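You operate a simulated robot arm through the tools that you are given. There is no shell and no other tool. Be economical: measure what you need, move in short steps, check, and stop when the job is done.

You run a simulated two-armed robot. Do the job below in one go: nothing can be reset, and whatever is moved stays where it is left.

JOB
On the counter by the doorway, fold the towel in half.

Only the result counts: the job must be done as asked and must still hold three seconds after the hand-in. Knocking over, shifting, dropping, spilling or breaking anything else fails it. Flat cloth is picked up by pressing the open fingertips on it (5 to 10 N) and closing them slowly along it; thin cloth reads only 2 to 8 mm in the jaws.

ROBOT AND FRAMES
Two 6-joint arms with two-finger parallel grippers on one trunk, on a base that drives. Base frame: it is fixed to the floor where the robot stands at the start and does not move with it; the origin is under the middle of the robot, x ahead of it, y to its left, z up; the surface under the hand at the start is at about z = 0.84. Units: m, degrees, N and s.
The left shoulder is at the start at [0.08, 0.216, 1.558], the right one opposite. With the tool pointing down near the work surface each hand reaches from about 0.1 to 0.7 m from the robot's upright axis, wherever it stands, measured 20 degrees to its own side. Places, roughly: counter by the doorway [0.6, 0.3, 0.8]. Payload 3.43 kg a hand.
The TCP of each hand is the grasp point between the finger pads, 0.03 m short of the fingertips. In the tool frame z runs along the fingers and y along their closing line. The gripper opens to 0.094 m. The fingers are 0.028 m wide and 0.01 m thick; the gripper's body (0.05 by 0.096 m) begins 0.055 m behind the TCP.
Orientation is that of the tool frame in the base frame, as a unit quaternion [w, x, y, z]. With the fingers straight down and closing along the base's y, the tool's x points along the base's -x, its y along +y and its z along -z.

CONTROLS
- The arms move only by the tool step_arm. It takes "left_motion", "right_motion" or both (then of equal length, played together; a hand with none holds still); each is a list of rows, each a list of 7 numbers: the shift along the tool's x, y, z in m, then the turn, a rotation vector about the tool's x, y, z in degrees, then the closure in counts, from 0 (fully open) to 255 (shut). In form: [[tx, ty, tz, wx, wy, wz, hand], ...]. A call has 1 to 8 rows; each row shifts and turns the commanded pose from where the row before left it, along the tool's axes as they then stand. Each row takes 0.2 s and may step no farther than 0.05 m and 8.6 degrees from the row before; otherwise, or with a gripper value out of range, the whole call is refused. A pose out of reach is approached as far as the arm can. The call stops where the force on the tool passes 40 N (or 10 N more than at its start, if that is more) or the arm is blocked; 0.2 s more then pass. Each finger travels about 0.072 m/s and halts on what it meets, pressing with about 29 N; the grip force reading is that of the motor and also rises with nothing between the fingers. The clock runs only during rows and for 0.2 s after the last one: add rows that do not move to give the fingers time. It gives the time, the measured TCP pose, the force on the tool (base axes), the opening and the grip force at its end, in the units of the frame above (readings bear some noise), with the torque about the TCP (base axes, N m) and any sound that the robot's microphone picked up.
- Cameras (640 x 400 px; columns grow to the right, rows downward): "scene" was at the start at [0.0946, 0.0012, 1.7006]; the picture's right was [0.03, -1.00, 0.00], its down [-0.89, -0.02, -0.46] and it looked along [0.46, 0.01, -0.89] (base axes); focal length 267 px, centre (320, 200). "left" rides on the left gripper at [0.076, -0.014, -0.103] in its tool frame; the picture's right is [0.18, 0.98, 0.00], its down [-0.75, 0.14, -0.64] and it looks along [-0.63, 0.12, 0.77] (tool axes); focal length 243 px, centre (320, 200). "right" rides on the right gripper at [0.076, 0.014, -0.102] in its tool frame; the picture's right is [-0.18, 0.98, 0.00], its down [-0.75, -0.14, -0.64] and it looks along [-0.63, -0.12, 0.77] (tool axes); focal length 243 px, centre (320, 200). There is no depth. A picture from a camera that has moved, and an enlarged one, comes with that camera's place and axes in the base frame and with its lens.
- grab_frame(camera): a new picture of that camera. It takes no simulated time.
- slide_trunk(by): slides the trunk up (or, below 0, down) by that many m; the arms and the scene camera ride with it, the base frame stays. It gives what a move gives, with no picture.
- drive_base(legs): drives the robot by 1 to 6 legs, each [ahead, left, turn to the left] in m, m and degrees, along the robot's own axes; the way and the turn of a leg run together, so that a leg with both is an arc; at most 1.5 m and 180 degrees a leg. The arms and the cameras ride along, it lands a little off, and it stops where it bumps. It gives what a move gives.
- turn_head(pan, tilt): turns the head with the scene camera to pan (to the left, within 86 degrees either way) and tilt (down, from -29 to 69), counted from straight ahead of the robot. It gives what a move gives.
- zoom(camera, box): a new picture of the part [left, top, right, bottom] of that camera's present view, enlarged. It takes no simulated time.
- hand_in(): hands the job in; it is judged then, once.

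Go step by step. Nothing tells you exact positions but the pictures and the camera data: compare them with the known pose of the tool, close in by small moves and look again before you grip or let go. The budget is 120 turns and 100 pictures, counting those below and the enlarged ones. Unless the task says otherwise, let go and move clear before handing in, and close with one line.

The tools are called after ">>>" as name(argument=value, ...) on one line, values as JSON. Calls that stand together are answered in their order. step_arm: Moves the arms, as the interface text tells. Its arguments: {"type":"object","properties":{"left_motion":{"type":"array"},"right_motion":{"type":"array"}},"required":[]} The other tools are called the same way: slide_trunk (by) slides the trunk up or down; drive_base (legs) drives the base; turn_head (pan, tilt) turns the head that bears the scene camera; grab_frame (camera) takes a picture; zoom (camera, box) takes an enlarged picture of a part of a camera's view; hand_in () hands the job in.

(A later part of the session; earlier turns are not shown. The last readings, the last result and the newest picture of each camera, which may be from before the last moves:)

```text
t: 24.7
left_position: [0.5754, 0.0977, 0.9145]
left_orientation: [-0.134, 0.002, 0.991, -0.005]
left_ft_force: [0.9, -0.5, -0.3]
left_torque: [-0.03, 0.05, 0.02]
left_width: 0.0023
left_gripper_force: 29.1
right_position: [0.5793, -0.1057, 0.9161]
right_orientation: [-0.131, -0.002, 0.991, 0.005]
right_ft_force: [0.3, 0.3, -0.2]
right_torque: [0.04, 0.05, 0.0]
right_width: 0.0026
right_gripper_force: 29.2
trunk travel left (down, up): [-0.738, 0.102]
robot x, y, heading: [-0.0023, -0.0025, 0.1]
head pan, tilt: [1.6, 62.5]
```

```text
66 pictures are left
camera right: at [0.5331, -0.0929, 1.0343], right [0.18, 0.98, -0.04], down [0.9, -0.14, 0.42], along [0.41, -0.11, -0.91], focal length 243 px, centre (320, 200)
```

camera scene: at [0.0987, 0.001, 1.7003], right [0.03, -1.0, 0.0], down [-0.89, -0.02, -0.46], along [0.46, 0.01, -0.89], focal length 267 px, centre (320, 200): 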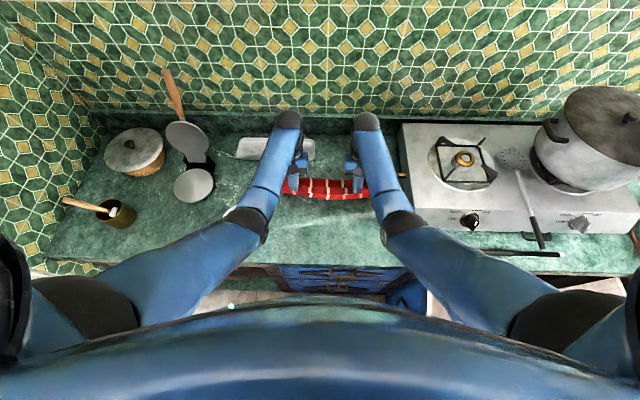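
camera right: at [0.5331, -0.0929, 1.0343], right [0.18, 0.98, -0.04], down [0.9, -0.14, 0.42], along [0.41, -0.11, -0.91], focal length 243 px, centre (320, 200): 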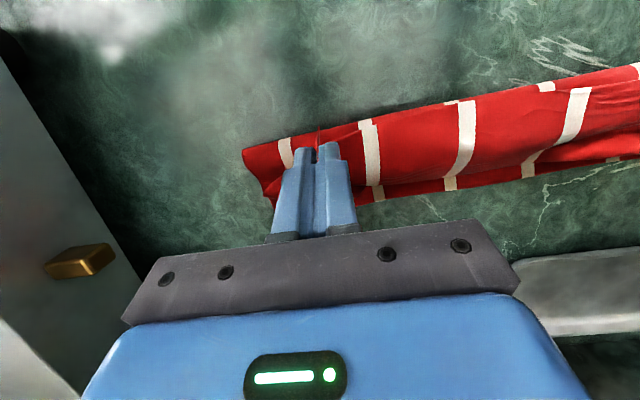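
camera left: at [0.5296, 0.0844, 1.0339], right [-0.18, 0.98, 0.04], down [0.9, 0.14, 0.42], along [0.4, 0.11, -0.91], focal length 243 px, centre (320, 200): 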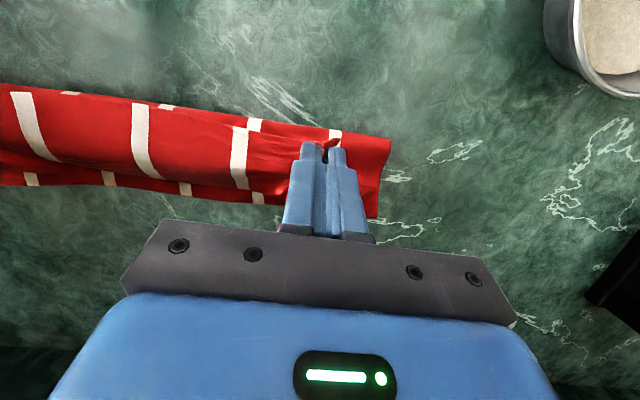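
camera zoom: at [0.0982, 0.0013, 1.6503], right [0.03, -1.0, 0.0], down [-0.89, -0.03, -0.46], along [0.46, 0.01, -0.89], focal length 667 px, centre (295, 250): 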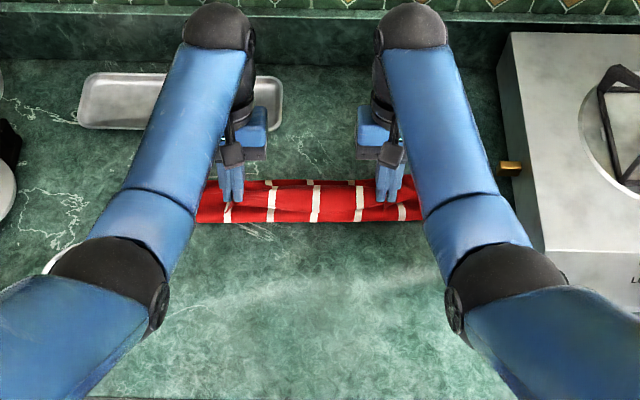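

The fold is better now: the fold line is at about x 0.54–0.55 including its bulge. I lower the held edge onto the far edge.

>>> step_arm(left_motion=[[-0.0179, 0, 0.0128, 0, 0, 0, 255], [-0.0065, 0, 0.0127, 0, 0, 0, 255], [0, 0, 0, 0, 0, 0, 255]], right_motion=[[-0.0179, 0, 0.0128, 0, 0, 0, 255], [-0.0065, 0, 0.0127, 0, 0, 0, 255], [0, 0, 0, 0, 0, 0, 255]])

>>> grab_frame(camera="left")

>>> grab_frame(camera="right")

```text
t: 25.5
left_position: [0.5924, 0.0961, 0.8838]
left_orientation: [-0.132, 0.002, 0.991, -0.004]
left_ft_force: [-0.8, 0.4, -0.2]
left_torque: [0.0, -0.02, 0.02]
left_width: 0.0023
left_gripper_force: 28.9
right_position: [0.5963, -0.1044, 0.8845]
right_orientation: [-0.129, -0.001, 0.992, 0.006]
right_ft_force: [0.6, -0.8, 0.3]
right_torque: [-0.06, 0.01, 0.01]
right_width: 0.0024
right_gripper_force: 29.2
trunk travel left (down, up): [-0.738, 0.102]
robot x, y, heading: [-0.0011, -0.0016, 0.1]
head pan, tilt: [1.6, 62.5]
```

```text
65 pictures are left
camera left: at [0.5454, 0.0833, 1.0038], right [-0.18, 0.98, 0.04], down [0.9, 0.14, 0.42], along [0.41, 0.11, -0.91], focal length 243 px, centre (320, 200)
```

left: 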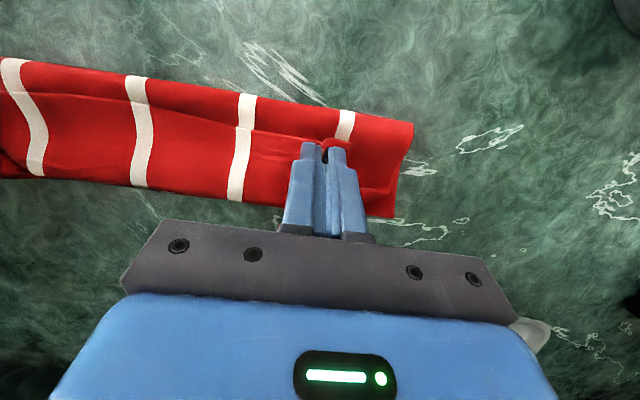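

```text
64 pictures are left
camera right: at [0.5486, -0.0918, 1.0027], right [0.18, 0.98, -0.04], down [0.89, -0.14, 0.42], along [0.41, -0.11, -0.9], focal length 243 px, centre (320, 200)
```

right: 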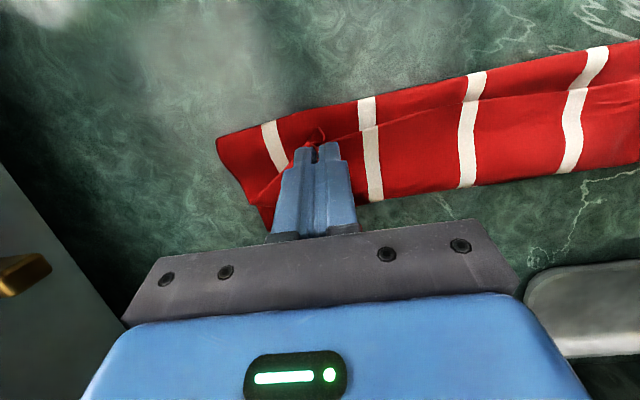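

The edge now lies over the far half but is tucked back under the fingers. I'll release gently, rise clear and see how it relaxes.

>>> step_arm(left_motion=[[0, 0, 0, 0, 0, 0, 220], [0, 0, 0, 0, 0, 0, 190], [0, 0, 0, 0, 0, 0, 160], [0, 0, 0, 0, 0, 0, 160], [0, 0, -0.02, 0, 0, 0, 160], [0, 0, -0.03, 0, 0, 0, 160], [0, 0, -0.03, 0, 0, 0, 160]], right_motion=[[0, 0, 0, 0, 0, 0, 220], [0, 0, 0, 0, 0, 0, 190], [0, 0, 0, 0, 0, 0, 160], [0, 0, 0, 0, 0, 0, 160], [0, 0, -0.02, 0, 0, 0, 160], [0, 0, -0.03, 0, 0, 0, 160], [0, 0, -0.03, 0, 0, 0, 160]])

>>> grab_frame(camera="left")

>>> grab_frame(camera="right")

>>> zoom(camera="scene", box=[240, 110, 420, 230])

```text
t: 27.1
left_position: [0.6123, 0.0988, 0.9632]
left_orientation: [-0.133, 0.001, 0.991, -0.006]
left_ft_force: [-0.2, -0.1, 0.8]
left_torque: [-0.04, 0.02, 0.0]
left_width: 0.0355
left_gripper_force: 0.1
right_position: [0.616, -0.1057, 0.9611]
right_orientation: [-0.13, -0.002, 0.991, 0.005]
right_ft_force: [-0.3, -0.3, 0.9]
right_torque: [-0.04, 0.01, -0.03]
right_width: 0.035
right_gripper_force: 0.0
trunk travel left (down, up): [-0.738, 0.102]
robot x, y, heading: [0.0, 0.0022, -0.3]
head pan, tilt: [1.6, 62.5]
```

```text
63 pictures are left
camera left: at [0.566, 0.0866, 1.0827], right [-0.18, 0.98, 0.04], down [0.9, 0.14, 0.42], along [0.41, 0.11, -0.91], focal length 243 px, centre (320, 200)
```

left: 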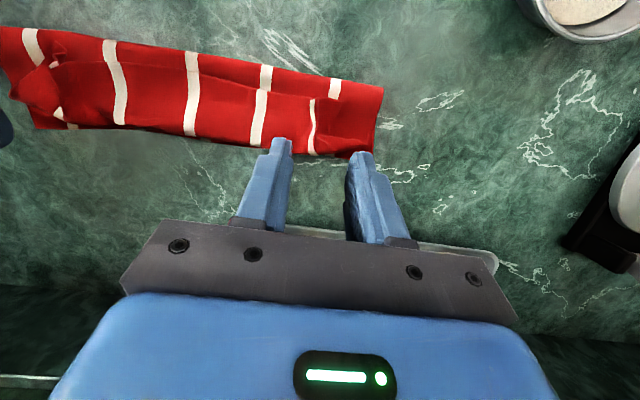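

```text
62 pictures are left
camera right: at [0.57, -0.0918, 1.0805], right [0.18, 0.98, -0.04], down [0.89, -0.14, 0.42], along [0.41, -0.11, -0.91], focal length 243 px, centre (320, 200)
```

right: 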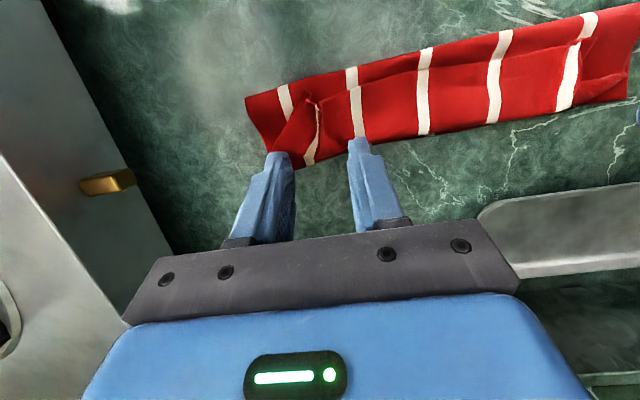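

```text
3.33 times, centred on (330, 170) of scene
camera zoom: at [0.0952, 0.0015, 1.6505], right [0.03, -1.0, 0.0], down [-0.89, -0.03, -0.46], along [0.46, 0.01, -0.89], focal length 890 px, centre (287, 300)
```

zoom: 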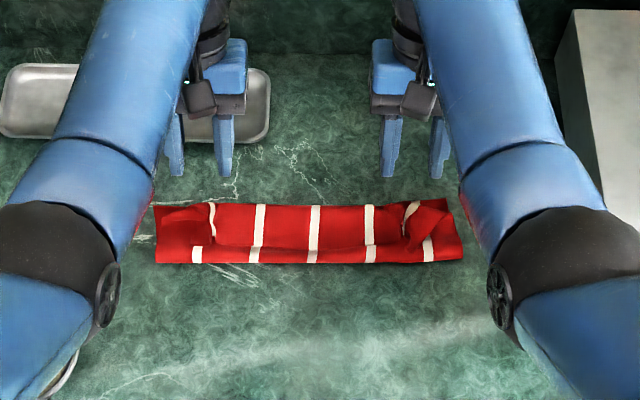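

The cloth settled as a three-layer letter fold: bottom 0.555–0.62, with the edge tucked back to about x 0.56. That isn't a half fold, so I'll go back to the near edge on top, pinch it by only a few millimetres and unroll. First I bring the hands above it and look.

>>> step_arm(left_motion=[[0.0223, 0, 0.0173, 0, -5, 0, 160], [0.0237, 0, 0.0153, 0, -5, 0, 160], [0.0249, 0, 0.0133, 0, -5, 0, 160], [0, 0, 0, 0, 0, 0, 160]], right_motion=[[0.0223, 0, 0.0173, 0, -5, 0, 160], [0.0237, 0, 0.0153, 0, -5, 0, 160], [0.0249, 0, 0.0133, 0, -5, 0, 160], [0, 0, 0, 0, 0, 0, 160]])

>>> grab_frame(camera="left")

>>> grab_frame(camera="right")

```text
t: 28.1
left_position: [0.5348, 0.0961, 0.928]
left_orientation: [-0.002, 0.001, 1.0, -0.004]
left_ft_force: [-0.6, -0.2, -0.4]
left_torque: [0.01, -0.01, -0.02]
left_width: 0.0352
left_gripper_force: 0.0
right_position: [0.54, -0.1032, 0.9278]
right_orientation: [0.0, -0.002, 1.0, 0.005]
right_ft_force: [-0.1, -0.2, 0.2]
right_torque: [0.01, 0.01, -0.03]
right_width: 0.0351
right_gripper_force: 0.0
trunk travel left (down, up): [-0.738, 0.102]
robot x, y, heading: [0.0003, 0.0002, 0.1]
head pan, tilt: [1.6, 62.5]
```

```text
60 pictures are left
camera left: at [0.4599, 0.0832, 1.0308], right [-0.18, 0.98, -0.01], down [0.76, 0.15, 0.64], along [0.63, 0.11, -0.77], focal length 243 px, centre (320, 200)
```

left: 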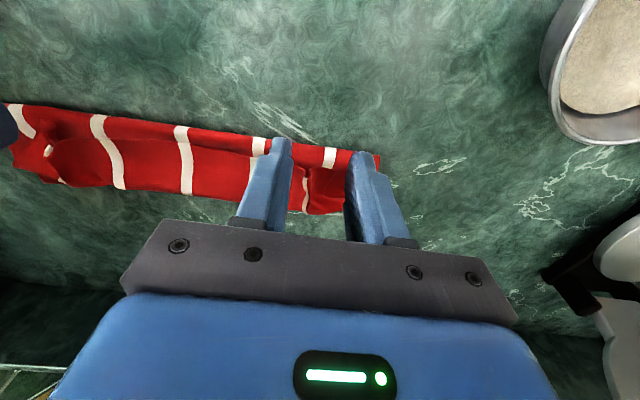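

```text
59 pictures are left
camera right: at [0.4631, -0.0914, 1.0303], right [0.18, 0.98, 0.01], down [0.75, -0.15, 0.64], along [0.63, -0.11, -0.77], focal length 243 px, centre (320, 200)
```

right: 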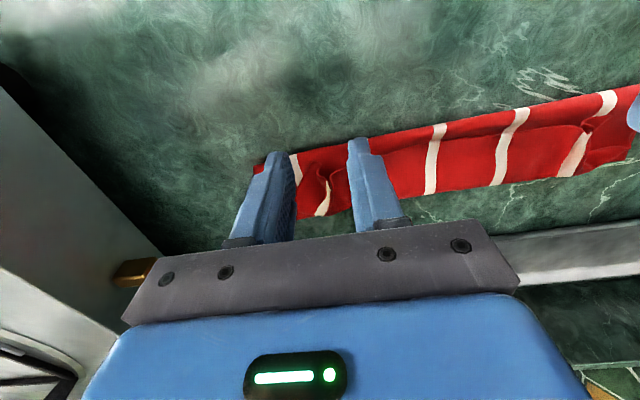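

The two pinched ridges are still standing between the fingers of each hand. I lower straddling them, overlapping only the last centimetre of the edge, and close.

>>> step_arm(left_motion=[[-0.0125, 0, 0.018, 0, 0, 0, 160], [-0.0125, 0, 0.018, 0, 0, 0, 160], [0, 0, 0.006, 0, 0, 0, 160], [0, 0, 0.004, 0, 0, 0, 160], [0, 0, 0, 0, 0, 0, 160]], right_motion=[[-0.0125, 0, 0.018, 0, 0, 0, 160], [-0.0125, 0, 0.018, 0, 0, 0, 160], [0, 0, 0.006, 0, 0, 0, 160], [0, 0, 0.004, 0, 0, 0, 160], [0, 0, 0, 0, 0, 0, 160]])

>>> grab_frame(camera="left")

>>> grab_frame(camera="right")

```text
t: 29.3
left_position: [0.561, 0.0957, 0.8806]
left_orientation: [-0.002, 0.001, 1.0, -0.004]
left_ft_force: [0.5, -0.6, 0.8]
left_torque: [-0.02, -0.01, -0.02]
left_width: 0.0351
left_gripper_force: 0.0
right_position: [0.5644, -0.1031, 0.8821]
right_orientation: [-0.001, -0.001, 1.0, 0.005]
right_ft_force: [0.3, 0.2, 0.2]
right_torque: [0.01, -0.01, 0.03]
right_width: 0.0351
right_gripper_force: 0.1
trunk travel left (down, up): [-0.738, 0.102]
robot x, y, heading: [-0.0012, 0.0013, 0.1]
head pan, tilt: [1.6, 62.5]
```

```text
58 pictures are left
camera left: at [0.4852, 0.0836, 0.9841], right [-0.18, 0.98, -0.01], down [0.76, 0.15, 0.64], along [0.63, 0.11, -0.77], focal length 243 px, centre (320, 200)
```

left: 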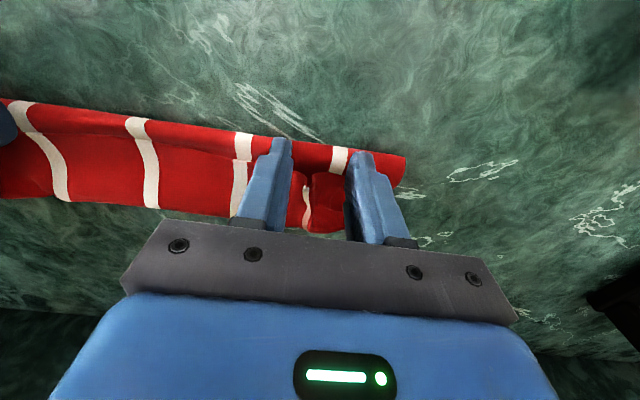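

```text
57 pictures are left
camera right: at [0.4872, -0.0911, 0.9838], right [0.18, 0.98, 0.01], down [0.75, -0.15, 0.64], along [0.63, -0.11, -0.77], focal length 243 px, centre (320, 200)
```

right: 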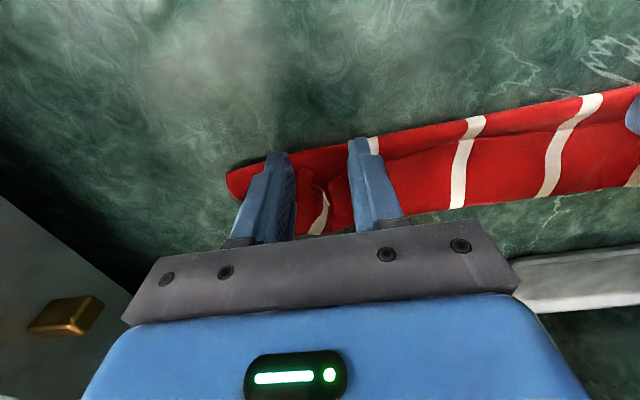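

I zoom between the fingers to see the ridges before closing.

>>> zoom(camera="left", box=[230, 110, 430, 250])

>>> zoom(camera="right", box=[220, 110, 420, 250])

```text
2.86 times, centred on (330, 180) of left
camera zoom: at [0.4852, 0.0836, 0.9841], right [-0.18, 0.98, -0.01], down [0.76, 0.15, 0.64], along [0.63, 0.11, -0.77], focal length 693 px, centre (291, 257)
```

zoom: 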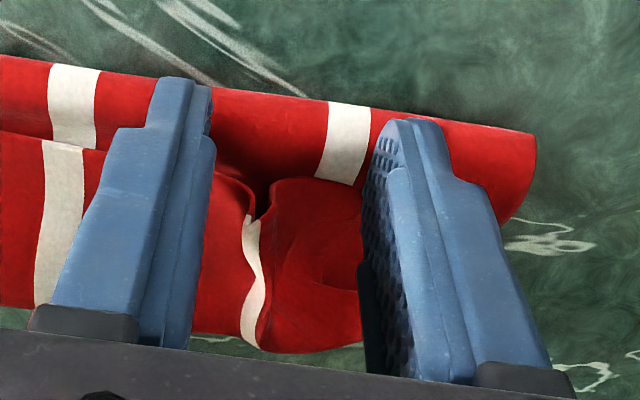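

```text
2.86 times, centred on (320, 180) of right
camera zoom: at [0.4872, -0.0911, 0.9838], right [0.18, 0.98, 0.01], down [0.75, -0.15, 0.64], along [0.63, -0.11, -0.77], focal length 693 px, centre (320, 257)
```

zoom: 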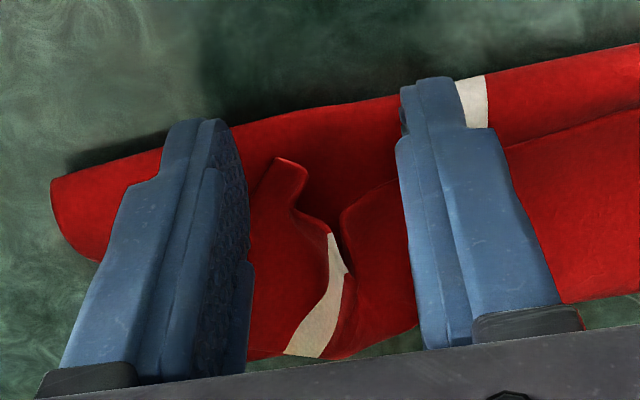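

The ridges are clearly visible between the fingers, with the near edge at x≈0.563, so the overlap is about 12 mm. I close slowly.

>>> step_arm(left_motion=[[0, 0, 0, 0, 0, 0, 175], [0, 0, 0, 0, 0, 0, 190], [0, 0, 0, 0, 0, 0, 205], [0, 0, 0, 0, 0, 0, 220], [0, 0, 0, 0, 0, 0, 235], [0, 0, 0, 0, 0, 0, 255], [0, 0, 0, 0, 0, 0, 255]], right_motion=[[0, 0, 0, 0, 0, 0, 175], [0, 0, 0, 0, 0, 0, 190], [0, 0, 0, 0, 0, 0, 205], [0, 0, 0, 0, 0, 0, 220], [0, 0, 0, 0, 0, 0, 235], [0, 0, 0, 0, 0, 0, 255], [0, 0, 0, 0, 0, 0, 255]])

>>> zoom(camera="left", box=[230, 110, 430, 250])

>>> zoom(camera="right", box=[220, 110, 420, 250])

```text
t: 30.9
left_position: [0.5607, 0.0958, 0.8814]
left_orientation: [-0.002, 0.001, 1.0, -0.005]
left_ft_force: [0.2, 0.4, 0.6]
left_torque: [-0.03, 0.03, 0.01]
left_width: 0.0019
left_gripper_force: 28.6
right_position: [0.563, -0.1033, 0.883]
right_orientation: [0.001, -0.002, 1.0, 0.006]
right_ft_force: [-0.2, -0.2, -0.2]
right_torque: [0.0, 0.01, 0.0]
right_width: 0.0014
right_gripper_force: 29.0
trunk travel left (down, up): [-0.738, 0.102]
robot x, y, heading: [0.0007, 0.0002, -0.0]
head pan, tilt: [1.6, 62.5]
```

```text
2.86 times, centred on (330, 180) of left
camera zoom: at [0.4848, 0.0836, 0.9844], right [-0.18, 0.98, -0.01], down [0.76, 0.15, 0.64], along [0.63, 0.11, -0.77], focal length 693 px, centre (291, 257)
```

zoom: 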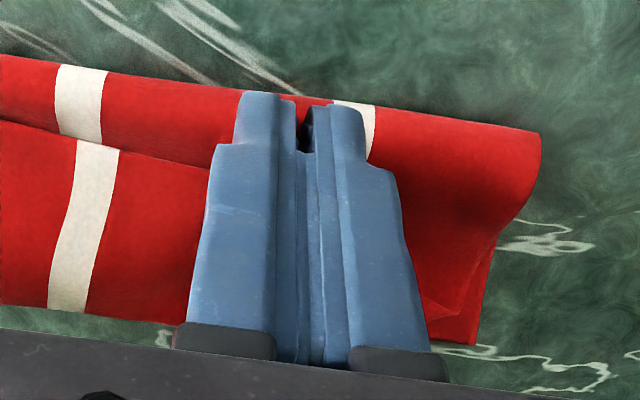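

```text
2.86 times, centred on (320, 180) of right
camera zoom: at [0.4868, -0.0911, 0.9841], right [0.18, 0.98, 0.01], down [0.75, -0.15, 0.64], along [0.63, -0.11, -0.77], focal length 693 px, centre (320, 257)
```

zoom: 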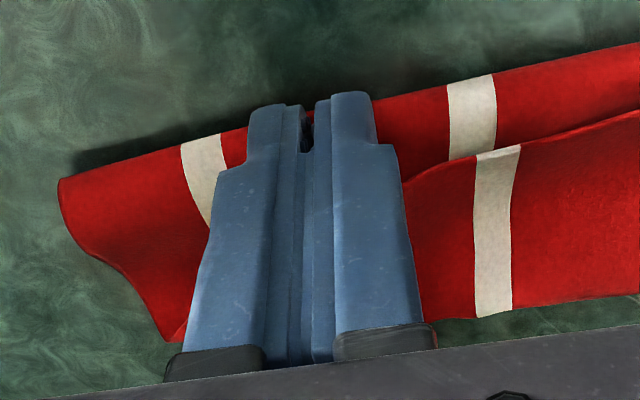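

Both edges are gripped again (1.9 and 1.4 mm). I lift and carry the edge back toward the robot to unroll the towel flat.

>>> step_arm(left_motion=[[0.011, 0, -0.03, 0, 0, 0, 255], [0.03, 0, -0.012, 0, 0, 0, 255], [0.03, 0, 0.004, 0, 0, 0, 255], [0.03, 0, 0.016, 0, 0, 0, 255], [0.025, 0, 0.016, 0, 0, 0, 255], [0.016, 0, 0.012, 0, 0, 0, 255], [0, 0, 0, 0, 0, 0, 255]], right_motion=[[0.011, 0, -0.03, 0, 0, 0, 255], [0.03, 0, -0.012, 0, 0, 0, 255], [0.03, 0, 0.004, 0, 0, 0, 255], [0.03, 0, 0.016, 0, 0, 0, 255], [0.025, 0, 0.016, 0, 0, 0, 255], [0.018, 0, 0.014, 0, 0, 0, 255], [0, 0, 0, 0, 0, 0, 255]])

>>> grab_frame(camera="left")

>>> grab_frame(camera="right")

>>> zoom(camera="scene", box=[240, 130, 420, 250])

```text
t: 32.5
left_position: [0.415, 0.0965, 0.8756]
left_orientation: [-0.001, 0.001, 1.0, -0.005]
left_ft_force: [-0.1, 1.0, 0.0]
left_torque: [0.01, 0.01, 0.01]
left_width: 0.0021
left_gripper_force: 29.5
right_position: [0.4207, -0.1028, 0.874]
right_orientation: [0.0, -0.001, 1.0, 0.005]
right_ft_force: [-0.2, -0.2, 2.7]
right_torque: [-0.01, -0.03, -0.04]
right_width: 0.0013
right_gripper_force: 29.5
trunk travel left (down, up): [-0.738, 0.102]
robot x, y, heading: [0.0019, -0.0015, 0.1]
head pan, tilt: [1.6, 62.5]
```

```text
52 pictures are left
camera left: at [0.34, 0.0836, 0.9793], right [-0.18, 0.98, -0.01], down [0.76, 0.15, 0.64], along [0.63, 0.11, -0.77], focal length 243 px, centre (320, 200)
```

left: 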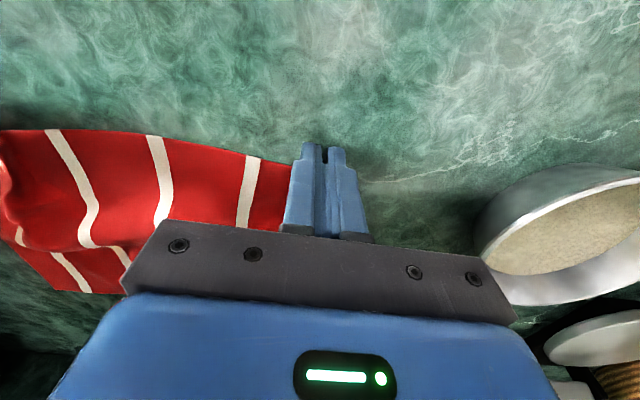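

```text
51 pictures are left
camera right: at [0.3444, -0.0904, 0.9765], right [0.18, 0.98, 0.01], down [0.75, -0.15, 0.64], along [0.63, -0.11, -0.77], focal length 243 px, centre (320, 200)
```

right: 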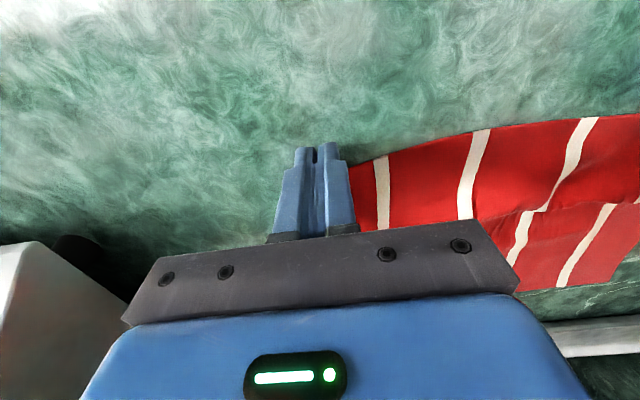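

```text
3.33 times, centred on (330, 190) of scene
camera zoom: at [0.0954, 0.0013, 1.6506], right [0.03, -1.0, 0.0], down [-0.89, -0.03, -0.46], along [0.46, 0.01, -0.89], focal length 890 px, centre (287, 233)
```

zoom: 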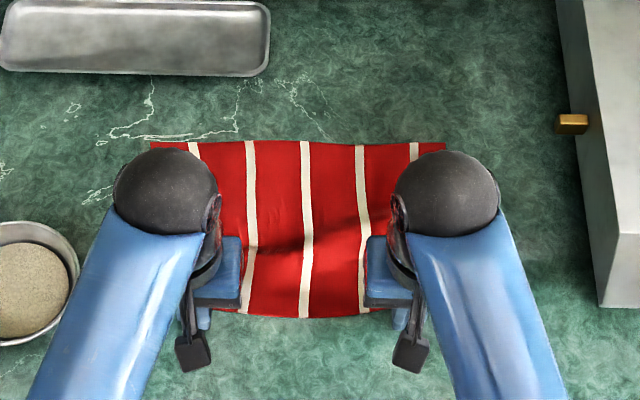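

The towel is spread again (near edge x≈0.42, far edge ≈0.62), now gripped by only about 12 mm. I repeat the fold on a circle of radius 0.086 around x 0.522, so the cloth stays just slack; first the rising half.

>>> step_arm(left_motion=[[-0.011, 0, -0.0233, 0, 0, 0, 255], [-0.0086, 0, -0.0207, 0, 0, 0, 255], [-0.0137, 0, -0.0178, 0, 0, 0, 255], [-0.0178, 0, -0.0137, 0, 0, 0, 255], [-0.0232, 0, -0.0097, 0, 5, 0, 255], [-0.0245, 0, -0.006, 0, 5, 0, 255], [-0.0255, 0, -0.0023, 0, 6, 0, 255]], right_motion=[[-0.007, 0, -0.0233, 0, 0, 0, 255], [-0.0086, 0, -0.0207, 0, 0, 0, 255], [-0.0137, 0, -0.0178, 0, 0, 0, 255], [-0.0178, 0, -0.0137, 0, 0, 0, 255], [-0.0232, 0, -0.0097, 0, 5, 0, 255], [-0.0245, 0, -0.006, 0, 5, 0, 255], [-0.0255, 0, -0.0023, 0, 6, 0, 255]])

>>> grab_frame(camera="left")

>>> zoom(camera="scene", box=[240, 130, 420, 250])

```text
t: 34.1
left_position: [0.557, 0.0951, 0.9355]
left_orientation: [-0.143, 0.001, 0.99, -0.005]
left_ft_force: [0.4, -0.2, -0.4]
left_torque: [0.01, 0.03, -0.01]
left_width: 0.0018
left_gripper_force: 29.0
left hand out of reach, approached as far as the arm can: row 5, 6
right_position: [0.5512, -0.1003, 0.9321]
right_orientation: [-0.14, -0.002, 0.99, 0.005]
right_ft_force: [0.6, -0.3, 0.3]
right_torque: [0.01, 0.0, 0.0]
right_width: 0.0015
right_gripper_force: 29.2
right hand out of reach, approached as far as the arm can: row 5, 6
trunk travel left (down, up): [-0.738, 0.102]
robot x, y, heading: [0.003, -0.0009, 0.0]
head pan, tilt: [1.6, 62.5]
```

```text
49 pictures are left
camera left: at [0.5132, 0.0803, 1.0552], right [-0.17, 0.98, 0.04], down [0.9, 0.14, 0.4], along [0.39, 0.11, -0.91], focal length 243 px, centre (320, 200)
```

left: 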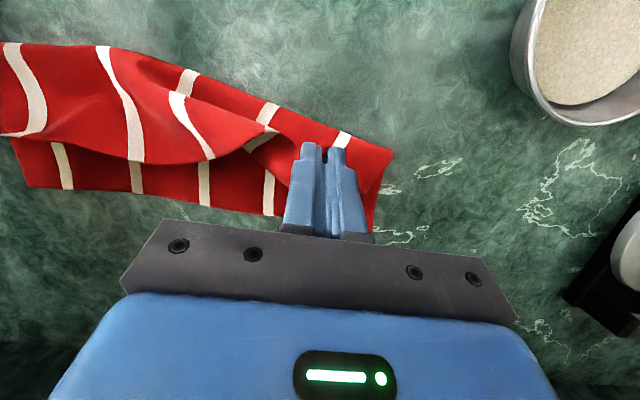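

```text
3.33 times, centred on (330, 190) of scene
camera zoom: at [0.0983, 0.0012, 1.6503], right [0.03, -1.0, 0.0], down [-0.89, -0.03, -0.46], along [0.46, 0.01, -0.89], focal length 890 px, centre (287, 233)
```

zoom: 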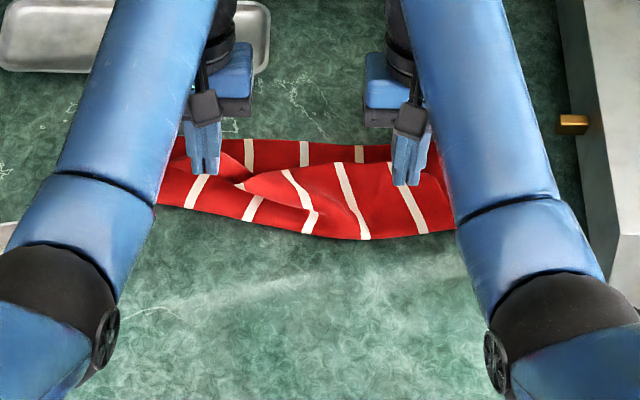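

The raised poses were slightly out of reach with the lowered trunk, and the left side looks odd. I look closer at both grips.

>>> zoom(camera="left", box=[160, 70, 420, 250])

>>> zoom(camera="right", box=[220, 70, 480, 250])

```text
2.22 times, centred on (290, 160) of left
camera zoom: at [0.5132, 0.0803, 1.0552], right [-0.17, 0.98, 0.04], down [0.9, 0.14, 0.4], along [0.39, 0.11, -0.91], focal length 539 px, centre (387, 289)
```

zoom: 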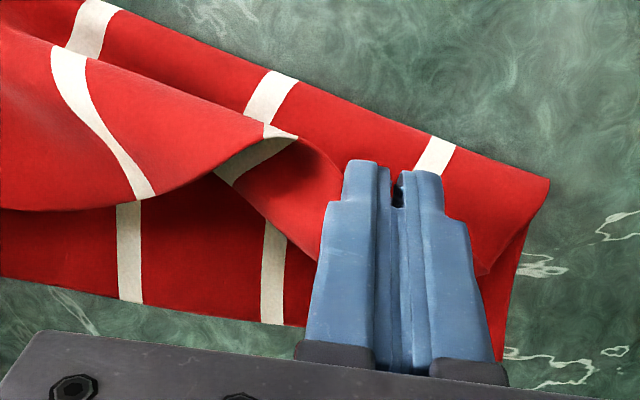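

```text
2.22 times, centred on (350, 160) of right
camera zoom: at [0.5065, -0.0876, 1.0523], right [0.17, 0.98, -0.04], down [0.9, -0.14, 0.4], along [0.39, -0.11, -0.91], focal length 539 px, centre (253, 289)
```

zoom: 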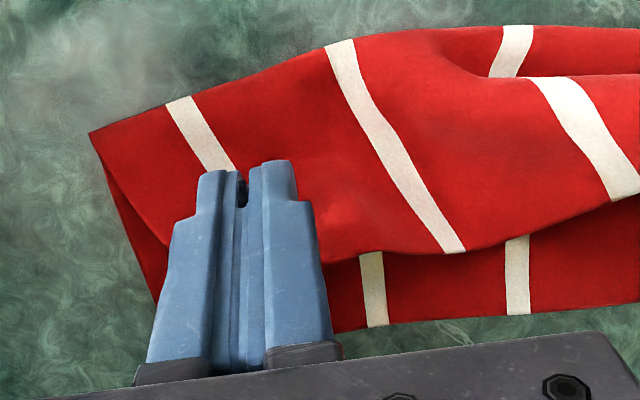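

The middle of the near edge has now flopped over forward, which is what I want, and both grips hold. I carry on forward and down to bring it over the far edge at x≈0.62.

>>> step_arm(left_motion=[[-0.0224, 0, 0.0019, 0, 0, 0, 255], [-0.0185, 0, 0.0103, 0, 0, 0, 255], [-0.0151, 0, 0.0164, 0, 0, 0, 255], [0, 0, 0, 0, 0, 0, 255]], right_motion=[[-0.0224, 0, 0.0019, 0, 0, 0, 255], [-0.0185, 0, 0.0103, 0, 0, 0, 255], [-0.0151, 0, 0.0164, 0, 0, 0, 255], [0, 0, 0, 0, 0, 0, 255]])

>>> grab_frame(camera="left")

>>> grab_frame(camera="right")

>>> zoom(camera="scene", box=[240, 130, 420, 250])

```text
t: 35.1
left_position: [0.6008, 0.091, 0.8925]
left_orientation: [-0.14, 0.002, 0.99, -0.005]
left_ft_force: [-0.2, -0.2, -0.5]
left_torque: [-0.04, -0.02, 0.0]
left_width: 0.0021
left_gripper_force: 29.4
right_position: [0.5951, -0.1006, 0.8929]
right_orientation: [-0.139, -0.001, 0.99, 0.006]
right_ft_force: [-0.5, 0.0, 0.5]
right_torque: [-0.01, 0.02, 0.01]
right_width: 0.0015
right_gripper_force: 29.4
trunk travel left (down, up): [-0.738, 0.102]
robot x, y, heading: [0.0004, -0.0023, -0.1]
head pan, tilt: [1.6, 62.5]
```

```text
45 pictures are left
camera left: at [0.5557, 0.0779, 1.013], right [-0.17, 0.98, 0.04], down [0.9, 0.14, 0.41], along [0.39, 0.11, -0.91], focal length 243 px, centre (320, 200)
```

left: 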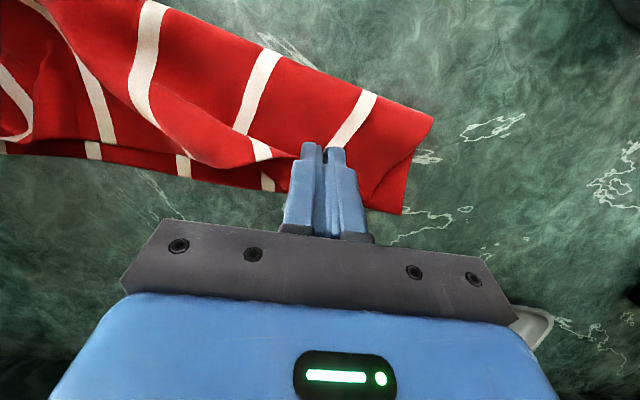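

```text
44 pictures are left
camera right: at [0.5504, -0.0884, 1.012], right [0.17, 0.98, -0.04], down [0.9, -0.14, 0.41], along [0.4, -0.11, -0.91], focal length 243 px, centre (320, 200)
```

right: 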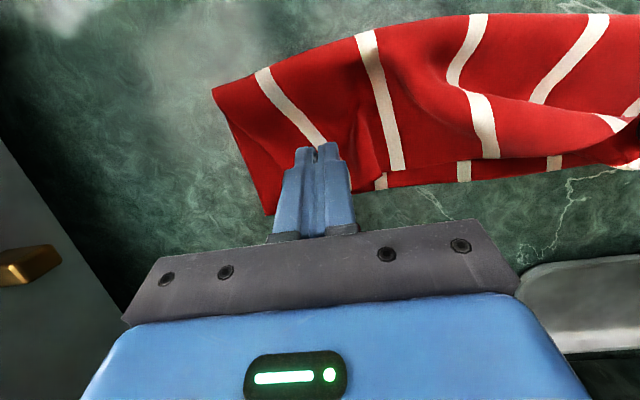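

```text
3.33 times, centred on (330, 190) of scene
camera zoom: at [0.0938, 0.0012, 1.6507], right [0.03, -1.0, 0.0], down [-0.89, -0.03, -0.46], along [0.46, 0.01, -0.89], focal length 890 px, centre (287, 233)
```

zoom: 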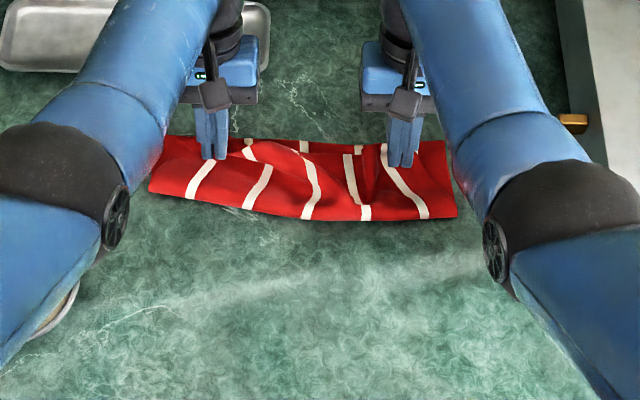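

This time the edge lies forward properly. The middle has slack because the hands are too close together, and the left fold line is a bit too far forward. I spread the hands, move the left back about 12 mm and lower slightly.

>>> step_arm(left_motion=[[0.0058, 0.006, 0.0016, 0, 0, 0, 255], [0.0058, 0.006, 0.0016, 0, 0, 0, 255], [-0.0022, 0.004, 0.0077, 0, 0, 0, 255], [0, 0, 0, 0, 0, 0, 255]], right_motion=[[0, -0.006, 0, 0, 0, 0, 255], [0, -0.006, 0, 0, 0, 0, 255], [-0.0022, -0.004, 0.0077, 0, 0, 0, 255], [0, 0, 0, 0, 0, 0, 255]])

>>> grab_frame(camera="left")

>>> grab_frame(camera="right")

>>> zoom(camera="scene", box=[240, 130, 420, 250])

```text
t: 36.1
left_position: [0.5877, 0.1077, 0.8812]
left_orientation: [-0.142, 0.001, 0.99, -0.006]
left_ft_force: [-0.4, 0.2, -0.2]
left_torque: [-0.03, 0.02, -0.01]
left_width: 0.0016
left_gripper_force: 29.1
right_position: [0.5974, -0.1168, 0.8836]
right_orientation: [-0.139, -0.001, 0.99, 0.006]
right_ft_force: [-0.6, 0.4, -0.1]
right_torque: [0.01, -0.03, -0.01]
right_width: 0.0014
right_gripper_force: 29.3
trunk travel left (down, up): [-0.738, 0.102]
robot x, y, heading: [-0.0046, 0.0032, -0.0]
head pan, tilt: [1.6, 62.5]
```

```text
42 pictures are left
camera left: at [0.544, 0.0944, 1.0026], right [-0.17, 0.98, 0.04], down [0.9, 0.14, 0.4], along [0.39, 0.11, -0.91], focal length 243 px, centre (320, 200)
```

left: 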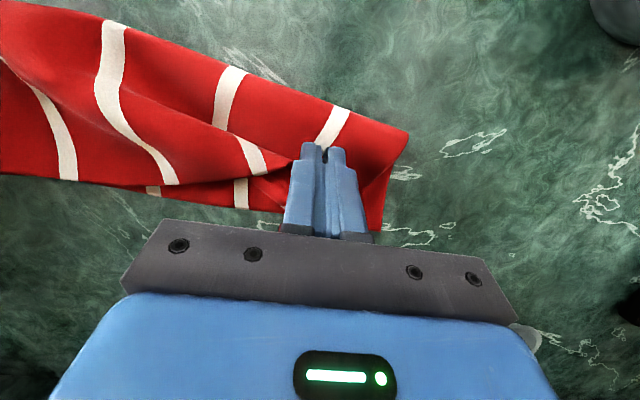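

```text
41 pictures are left
camera right: at [0.5524, -0.1042, 1.0027], right [0.17, 0.98, -0.04], down [0.9, -0.14, 0.41], along [0.4, -0.11, -0.91], focal length 243 px, centre (320, 200)
```

right: 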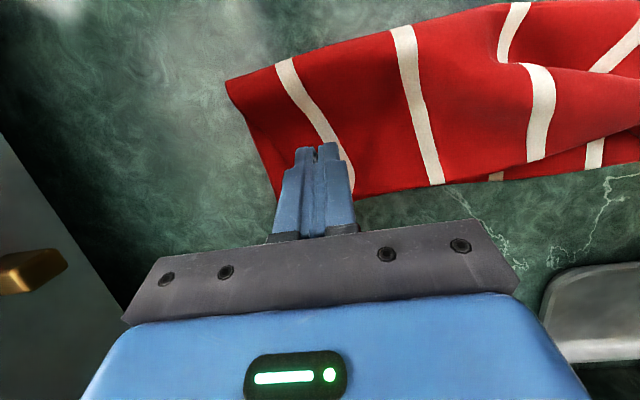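

```text
3.33 times, centred on (330, 190) of scene
camera zoom: at [0.0955, 0.0012, 1.6506], right [0.03, -1.0, 0.0], down [-0.89, -0.03, -0.46], along [0.46, 0.01, -0.89], focal length 890 px, centre (287, 233)
```

zoom: 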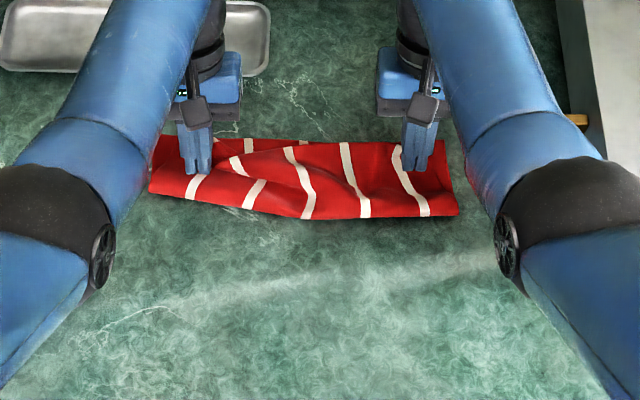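

The right side is good. On the left the fold line is still too far forward, so I unroll just the left corner back toward the robot, spreading it outward as well, while the right hand holds.

>>> step_arm(left_motion=[[0.0332, 0.003, -0.0153, 0, -5, 0, 255], [0.0314, 0.003, -0.0041, 0, -5, 0, 255], [0.0244, 0.003, 0.0076, 0, -6, 0, 255], [0.025, 0.003, 0.01, 0, 0, 0, 255], [0.025, 0.003, 0.012, 0, 0, 0, 255], [0.012, 0.003, 0.01, 0, 0, 0, 255], [0, 0, 0, 0, 0, 0, 255]])

>>> grab_frame(camera="left")

>>> zoom(camera="scene", box=[240, 130, 420, 250])

```text
t: 37.7
left_position: [0.4426, 0.1251, 0.8798]
left_orientation: [-0.002, 0.001, 1.0, -0.004]
left_ft_force: [0.3, -0.3, -0.4]
left_torque: [0.03, -0.03, 0.0]
left_width: 0.0017
left_gripper_force: 29.3
right_position: [0.5961, -0.1173, 0.8833]
right_orientation: [-0.139, -0.001, 0.99, 0.006]
right_ft_force: [-0.2, 0.0, -0.7]
right_torque: [0.01, -0.02, 0.02]
right_width: 0.0001
right_gripper_force: 28.9
trunk travel left (down, up): [-0.738, 0.102]
robot x, y, heading: [0.0, 0.0014, 0.1]
head pan, tilt: [1.6, 62.5]
```

```text
39 pictures are left
camera left: at [0.3667, 0.1127, 0.9829], right [-0.18, 0.98, -0.01], down [0.76, 0.15, 0.64], along [0.63, 0.11, -0.77], focal length 243 px, centre (320, 200)
```

left: 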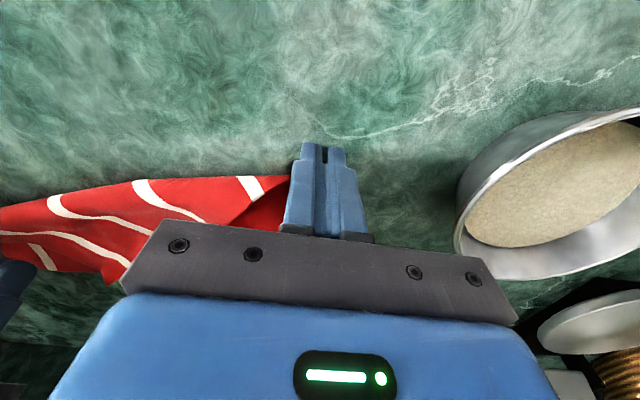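

```text
3.33 times, centred on (330, 190) of scene
camera zoom: at [0.0955, 0.0012, 1.6506], right [0.03, -1.0, 0.0], down [-0.89, -0.03, -0.46], along [0.46, 0.01, -0.89], focal length 890 px, centre (287, 233)
```

zoom: 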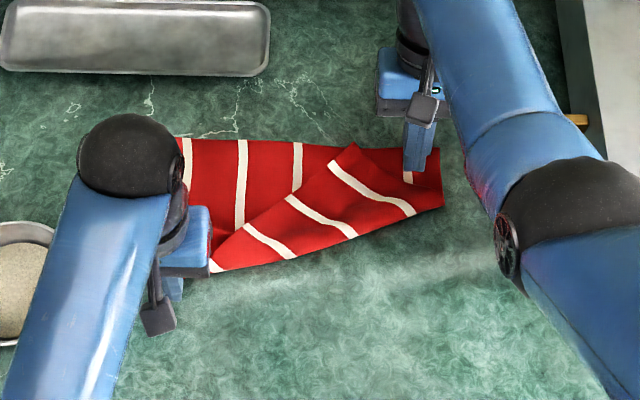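

The right corner slipped out under the pull, but the left still holds. I'll re-lay the left corner forward on a low arc while lifting the right hand clear, then fix the right corner separately.

>>> step_arm(left_motion=[[-0.0074, 0, -0.02, 0, 0, 0, 255], [-0.015, 0, -0.015, 0, 0, 0, 255], [-0.022, 0, -0.007, 0, 0, 0, 255], [-0.025, 0, -0.002, 0, 0, 0, 255], [-0.025, 0, 0.002, 0, 5, 0, 255], [-0.0235, 0, 0.005, 0, 5, 0, 255], [-0.022, 0, 0.0093, 0, 5, 0, 255], [0, 0, 0, 0, 0, 0, 255]], right_motion=[[0, 0, -0.03, 0, 0, 0, 255], [0, 0, -0.03, 0, 0, 0, 200], [0, 0, -0.03, 0, 0, 0, 160], [0, -0.01, 0, 0, 0, 0, 160], [0, -0.01, 0, 0, 0, 0, 160], [0, -0.01, 0, 0, 0, 0, 160], [0, -0.01, 0, 0, 0, 0, 160], [0, 0, 0, 0, 0, 0, 160]])

>>> grab_frame(camera="left")

>>> grab_frame(camera="right")

>>> zoom(camera="scene", box=[240, 130, 420, 250])

```text
t: 39.5
left_position: [0.5815, 0.124, 0.9023]
left_orientation: [-0.132, 0.002, 0.991, -0.004]
left_ft_force: [0.8, 0.4, 0.0]
left_torque: [-0.02, 0.0, -0.03]
left_width: 0.0018
left_gripper_force: 28.7
right_position: [0.622, -0.158, 0.9709]
right_orientation: [-0.139, -0.001, 0.99, 0.005]
right_ft_force: [0.3, -0.4, -0.1]
right_torque: [0.0, 0.02, -0.02]
right_width: 0.0351
right_gripper_force: 0.0
trunk travel left (down, up): [-0.738, 0.102]
robot x, y, heading: [0.0009, -0.0014, -0.1]
head pan, tilt: [1.6, 62.5]
```

```text
37 pictures are left
camera left: at [0.5345, 0.1124, 1.0222], right [-0.18, 0.98, 0.04], down [0.9, 0.14, 0.42], along [0.41, 0.11, -0.91], focal length 243 px, centre (320, 200)
```

left: 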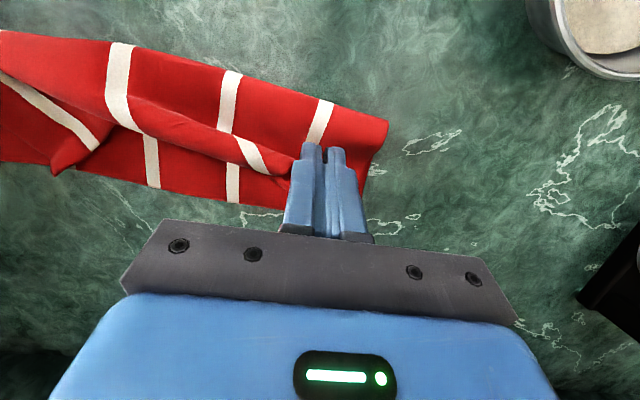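

```text
36 pictures are left
camera right: at [0.5766, -0.1452, 1.0901], right [0.17, 0.98, -0.04], down [0.9, -0.14, 0.41], along [0.4, -0.11, -0.91], focal length 243 px, centre (320, 200)
```

right: 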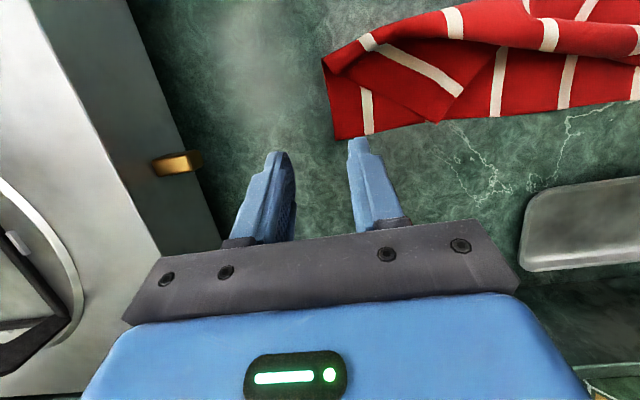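

```text
3.33 times, centred on (330, 190) of scene
camera zoom: at [0.0948, 0.0012, 1.6506], right [0.03, -1.0, 0.0], down [-0.89, -0.03, -0.46], along [0.46, 0.01, -0.89], focal length 890 px, centre (287, 233)
```

zoom: 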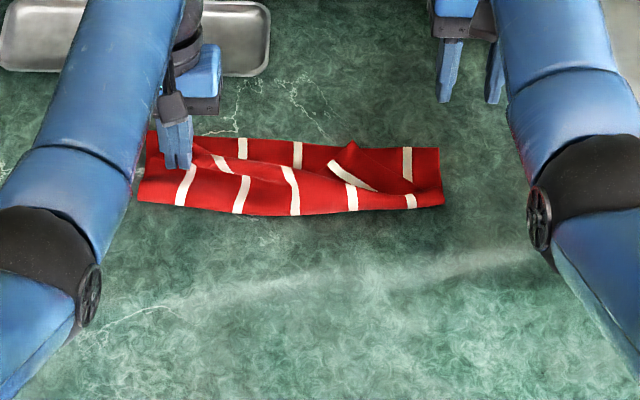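

The left corner is back with an even fold line (~x 0.545). The right near corner now lies loose at about (0.62, −0.053). I lower the left corner as an anchor and bring the right hand near to inspect the loose corner.

>>> step_arm(left_motion=[[-0.0096, 0, 0.0058, 0, 0, 0, 255], [-0.0096, 0, 0.0058, 0, 0, 0, 255], [0, 0, 0, 0, 0, 0, 255], [0, 0, 0, 0, 0, 0, 255], [0, 0, 0, 0, 0, 0, 255]], right_motion=[[0.008, 0.025, 0.005, 0, -5, 0, 200], [0.008, 0.025, 0.005, 0, -5, 0, 200], [0.008, 0.025, 0.01, 0, -6, 0, 200], [0.008, 0.025, 0.01, 0, 0, 0, 200], [0, 0, 0, 0, 0, 0, 200]])

>>> grab_frame(camera="right")

>>> zoom(camera="scene", box=[270, 145, 390, 225])

```text
t: 40.7
left_position: [0.5977, 0.1264, 0.8874]
left_orientation: [-0.132, 0.002, 0.991, -0.004]
left_ft_force: [0.0, 0.7, 0.0]
left_torque: [0.01, 0.01, 0.0]
left_width: 0.0018
left_gripper_force: 28.7
right_position: [0.587, -0.0564, 0.944]
right_orientation: [0.0, -0.002, 1.0, 0.005]
right_ft_force: [-0.9, 0.3, 0.0]
right_torque: [-0.01, 0.03, -0.01]
right_width: 0.0201
right_gripper_force: 0.1
trunk travel left (down, up): [-0.738, 0.102]
robot x, y, heading: [0.0003, 0.003, 0.0]
head pan, tilt: [1.6, 62.5]
```

```text
34 pictures are left
camera right: at [0.511, -0.0433, 1.0469], right [0.18, 0.98, 0.01], down [0.75, -0.15, 0.64], along [0.63, -0.11, -0.77], focal length 243 px, centre (320, 200)
```

right: 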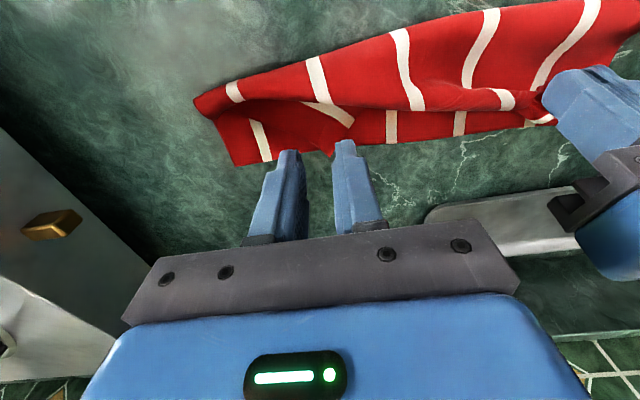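

```text
5.00 times, centred on (330, 185) of scene
camera zoom: at [0.0957, 0.0012, 1.6505], right [0.03, -1.0, 0.0], down [-0.89, -0.02, -0.46], along [0.46, 0.01, -0.89], focal length 1334 px, centre (270, 275)
```

zoom: 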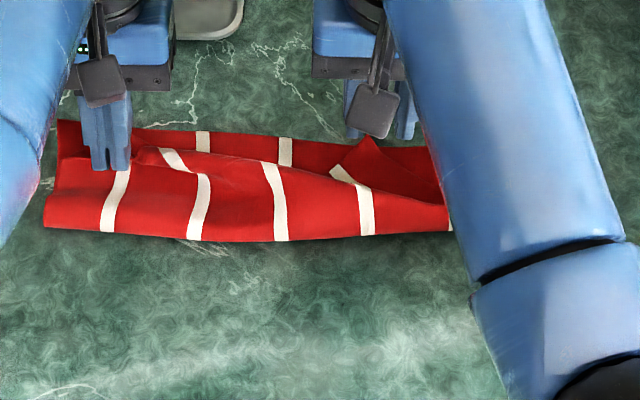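

The loose corner is at about (0.622, −0.056), lying on the lower layer. I set the right fingertips just inside it with a 20 mm opening and descend gently.

>>> step_arm(right_motion=[[-0.016, 0, 0.03, 0, 0, 0, 200], [0, 0, 0.03, 0, 0, 0, 200], [0, 0, 0.005, 0, 0, 0, 200], [0, 0, 0.003, 0, 0, 0, 200], [0, 0, 0, 0, 0, 0, 200]])

>>> zoom(camera="right", box=[220, 90, 440, 250])

```text
t: 41.9
left_position: [0.5971, 0.1257, 0.8867]
left_orientation: [-0.132, 0.002, 0.991, -0.005]
left_ft_force: [-0.4, -0.1, -0.1]
left_torque: [-0.02, -0.04, -0.02]
left_width: 0.0018
left_gripper_force: 29.5
right_position: [0.6022, -0.0559, 0.8773]
right_orientation: [0.0, -0.002, 1.0, 0.005]
right_ft_force: [-0.4, 0.2, -0.5]
right_torque: [-0.02, 0.02, 0.01]
right_width: 0.0204
right_gripper_force: 0.1
trunk travel left (down, up): [-0.738, 0.102]
robot x, y, heading: [0.0019, 0.0009, -0.2]
head pan, tilt: [1.6, 62.5]
```

```text
2.50 times, centred on (330, 170) of right
camera zoom: at [0.5261, -0.0435, 0.9797], right [0.18, 0.98, 0.01], down [0.75, -0.15, 0.64], along [0.63, -0.11, -0.77], focal length 606 px, centre (295, 275)
```

zoom: 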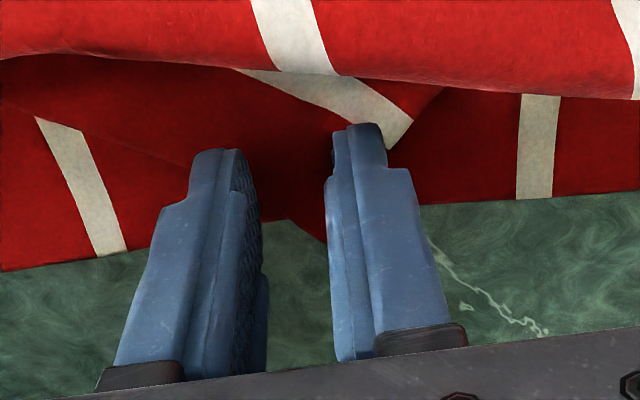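

Both fingers are inside the flap. I press down gently in 1 mm steps.

>>> step_arm(right_motion=[[0, 0, 0.002, 0, 0, 0, 200], [0, 0, 0.001, 0, 0, 0, 200], [0, 0, 0.001, 0, 0, 0, 200], [0, 0, 0, 0, 0, 0, 200]])

```text
t: 42.9
left_position: [0.5965, 0.1271, 0.8873]
left_orientation: [-0.132, 0.002, 0.991, -0.005]
left_ft_force: [0.0, -1.4, 0.4]
left_torque: [-0.01, 0.01, 0.03]
left_width: 0.0017
left_gripper_force: 28.8
right_position: [0.6005, -0.0567, 0.8729]
right_orientation: [0.0, -0.002, 1.0, 0.005]
right_ft_force: [-0.1, -0.2, 0.5]
right_torque: [0.0, -0.03, 0.02]
right_width: 0.0203
right_gripper_force: 0.1
trunk travel left (down, up): [-0.738, 0.102]
robot x, y, heading: [-0.0, -0.0002, 0.0]
head pan, tilt: [1.6, 62.5]
```

>>> step_arm(right_motion=[[0, 0, 0.001, 0, 0, 0, 200], [0, 0, 0.0006, 0, 0, 0, 200], [0, 0, 0, 0, 0, 0, 200], [0, 0, 0, 0, 0, 0, 200]])

```text
t: 43.9
left_position: [0.5972, 0.1265, 0.8867]
left_orientation: [-0.133, 0.002, 0.991, -0.005]
left_ft_force: [0.1, -0.4, 0.4]
left_torque: [0.0, -0.02, -0.01]
left_width: 0.0016
left_gripper_force: 28.7
right_position: [0.6016, -0.0565, 0.8723]
right_orientation: [-0.001, -0.001, 1.0, 0.006]
right_ft_force: [-0.4, 0.9, 2.6]
right_torque: [0.01, -0.01, -0.03]
right_width: 0.0202
right_gripper_force: 0.0
trunk travel left (down, up): [-0.738, 0.102]
robot x, y, heading: [0.004, -0.0049, 0.1]
head pan, tilt: [1.6, 62.5]
```

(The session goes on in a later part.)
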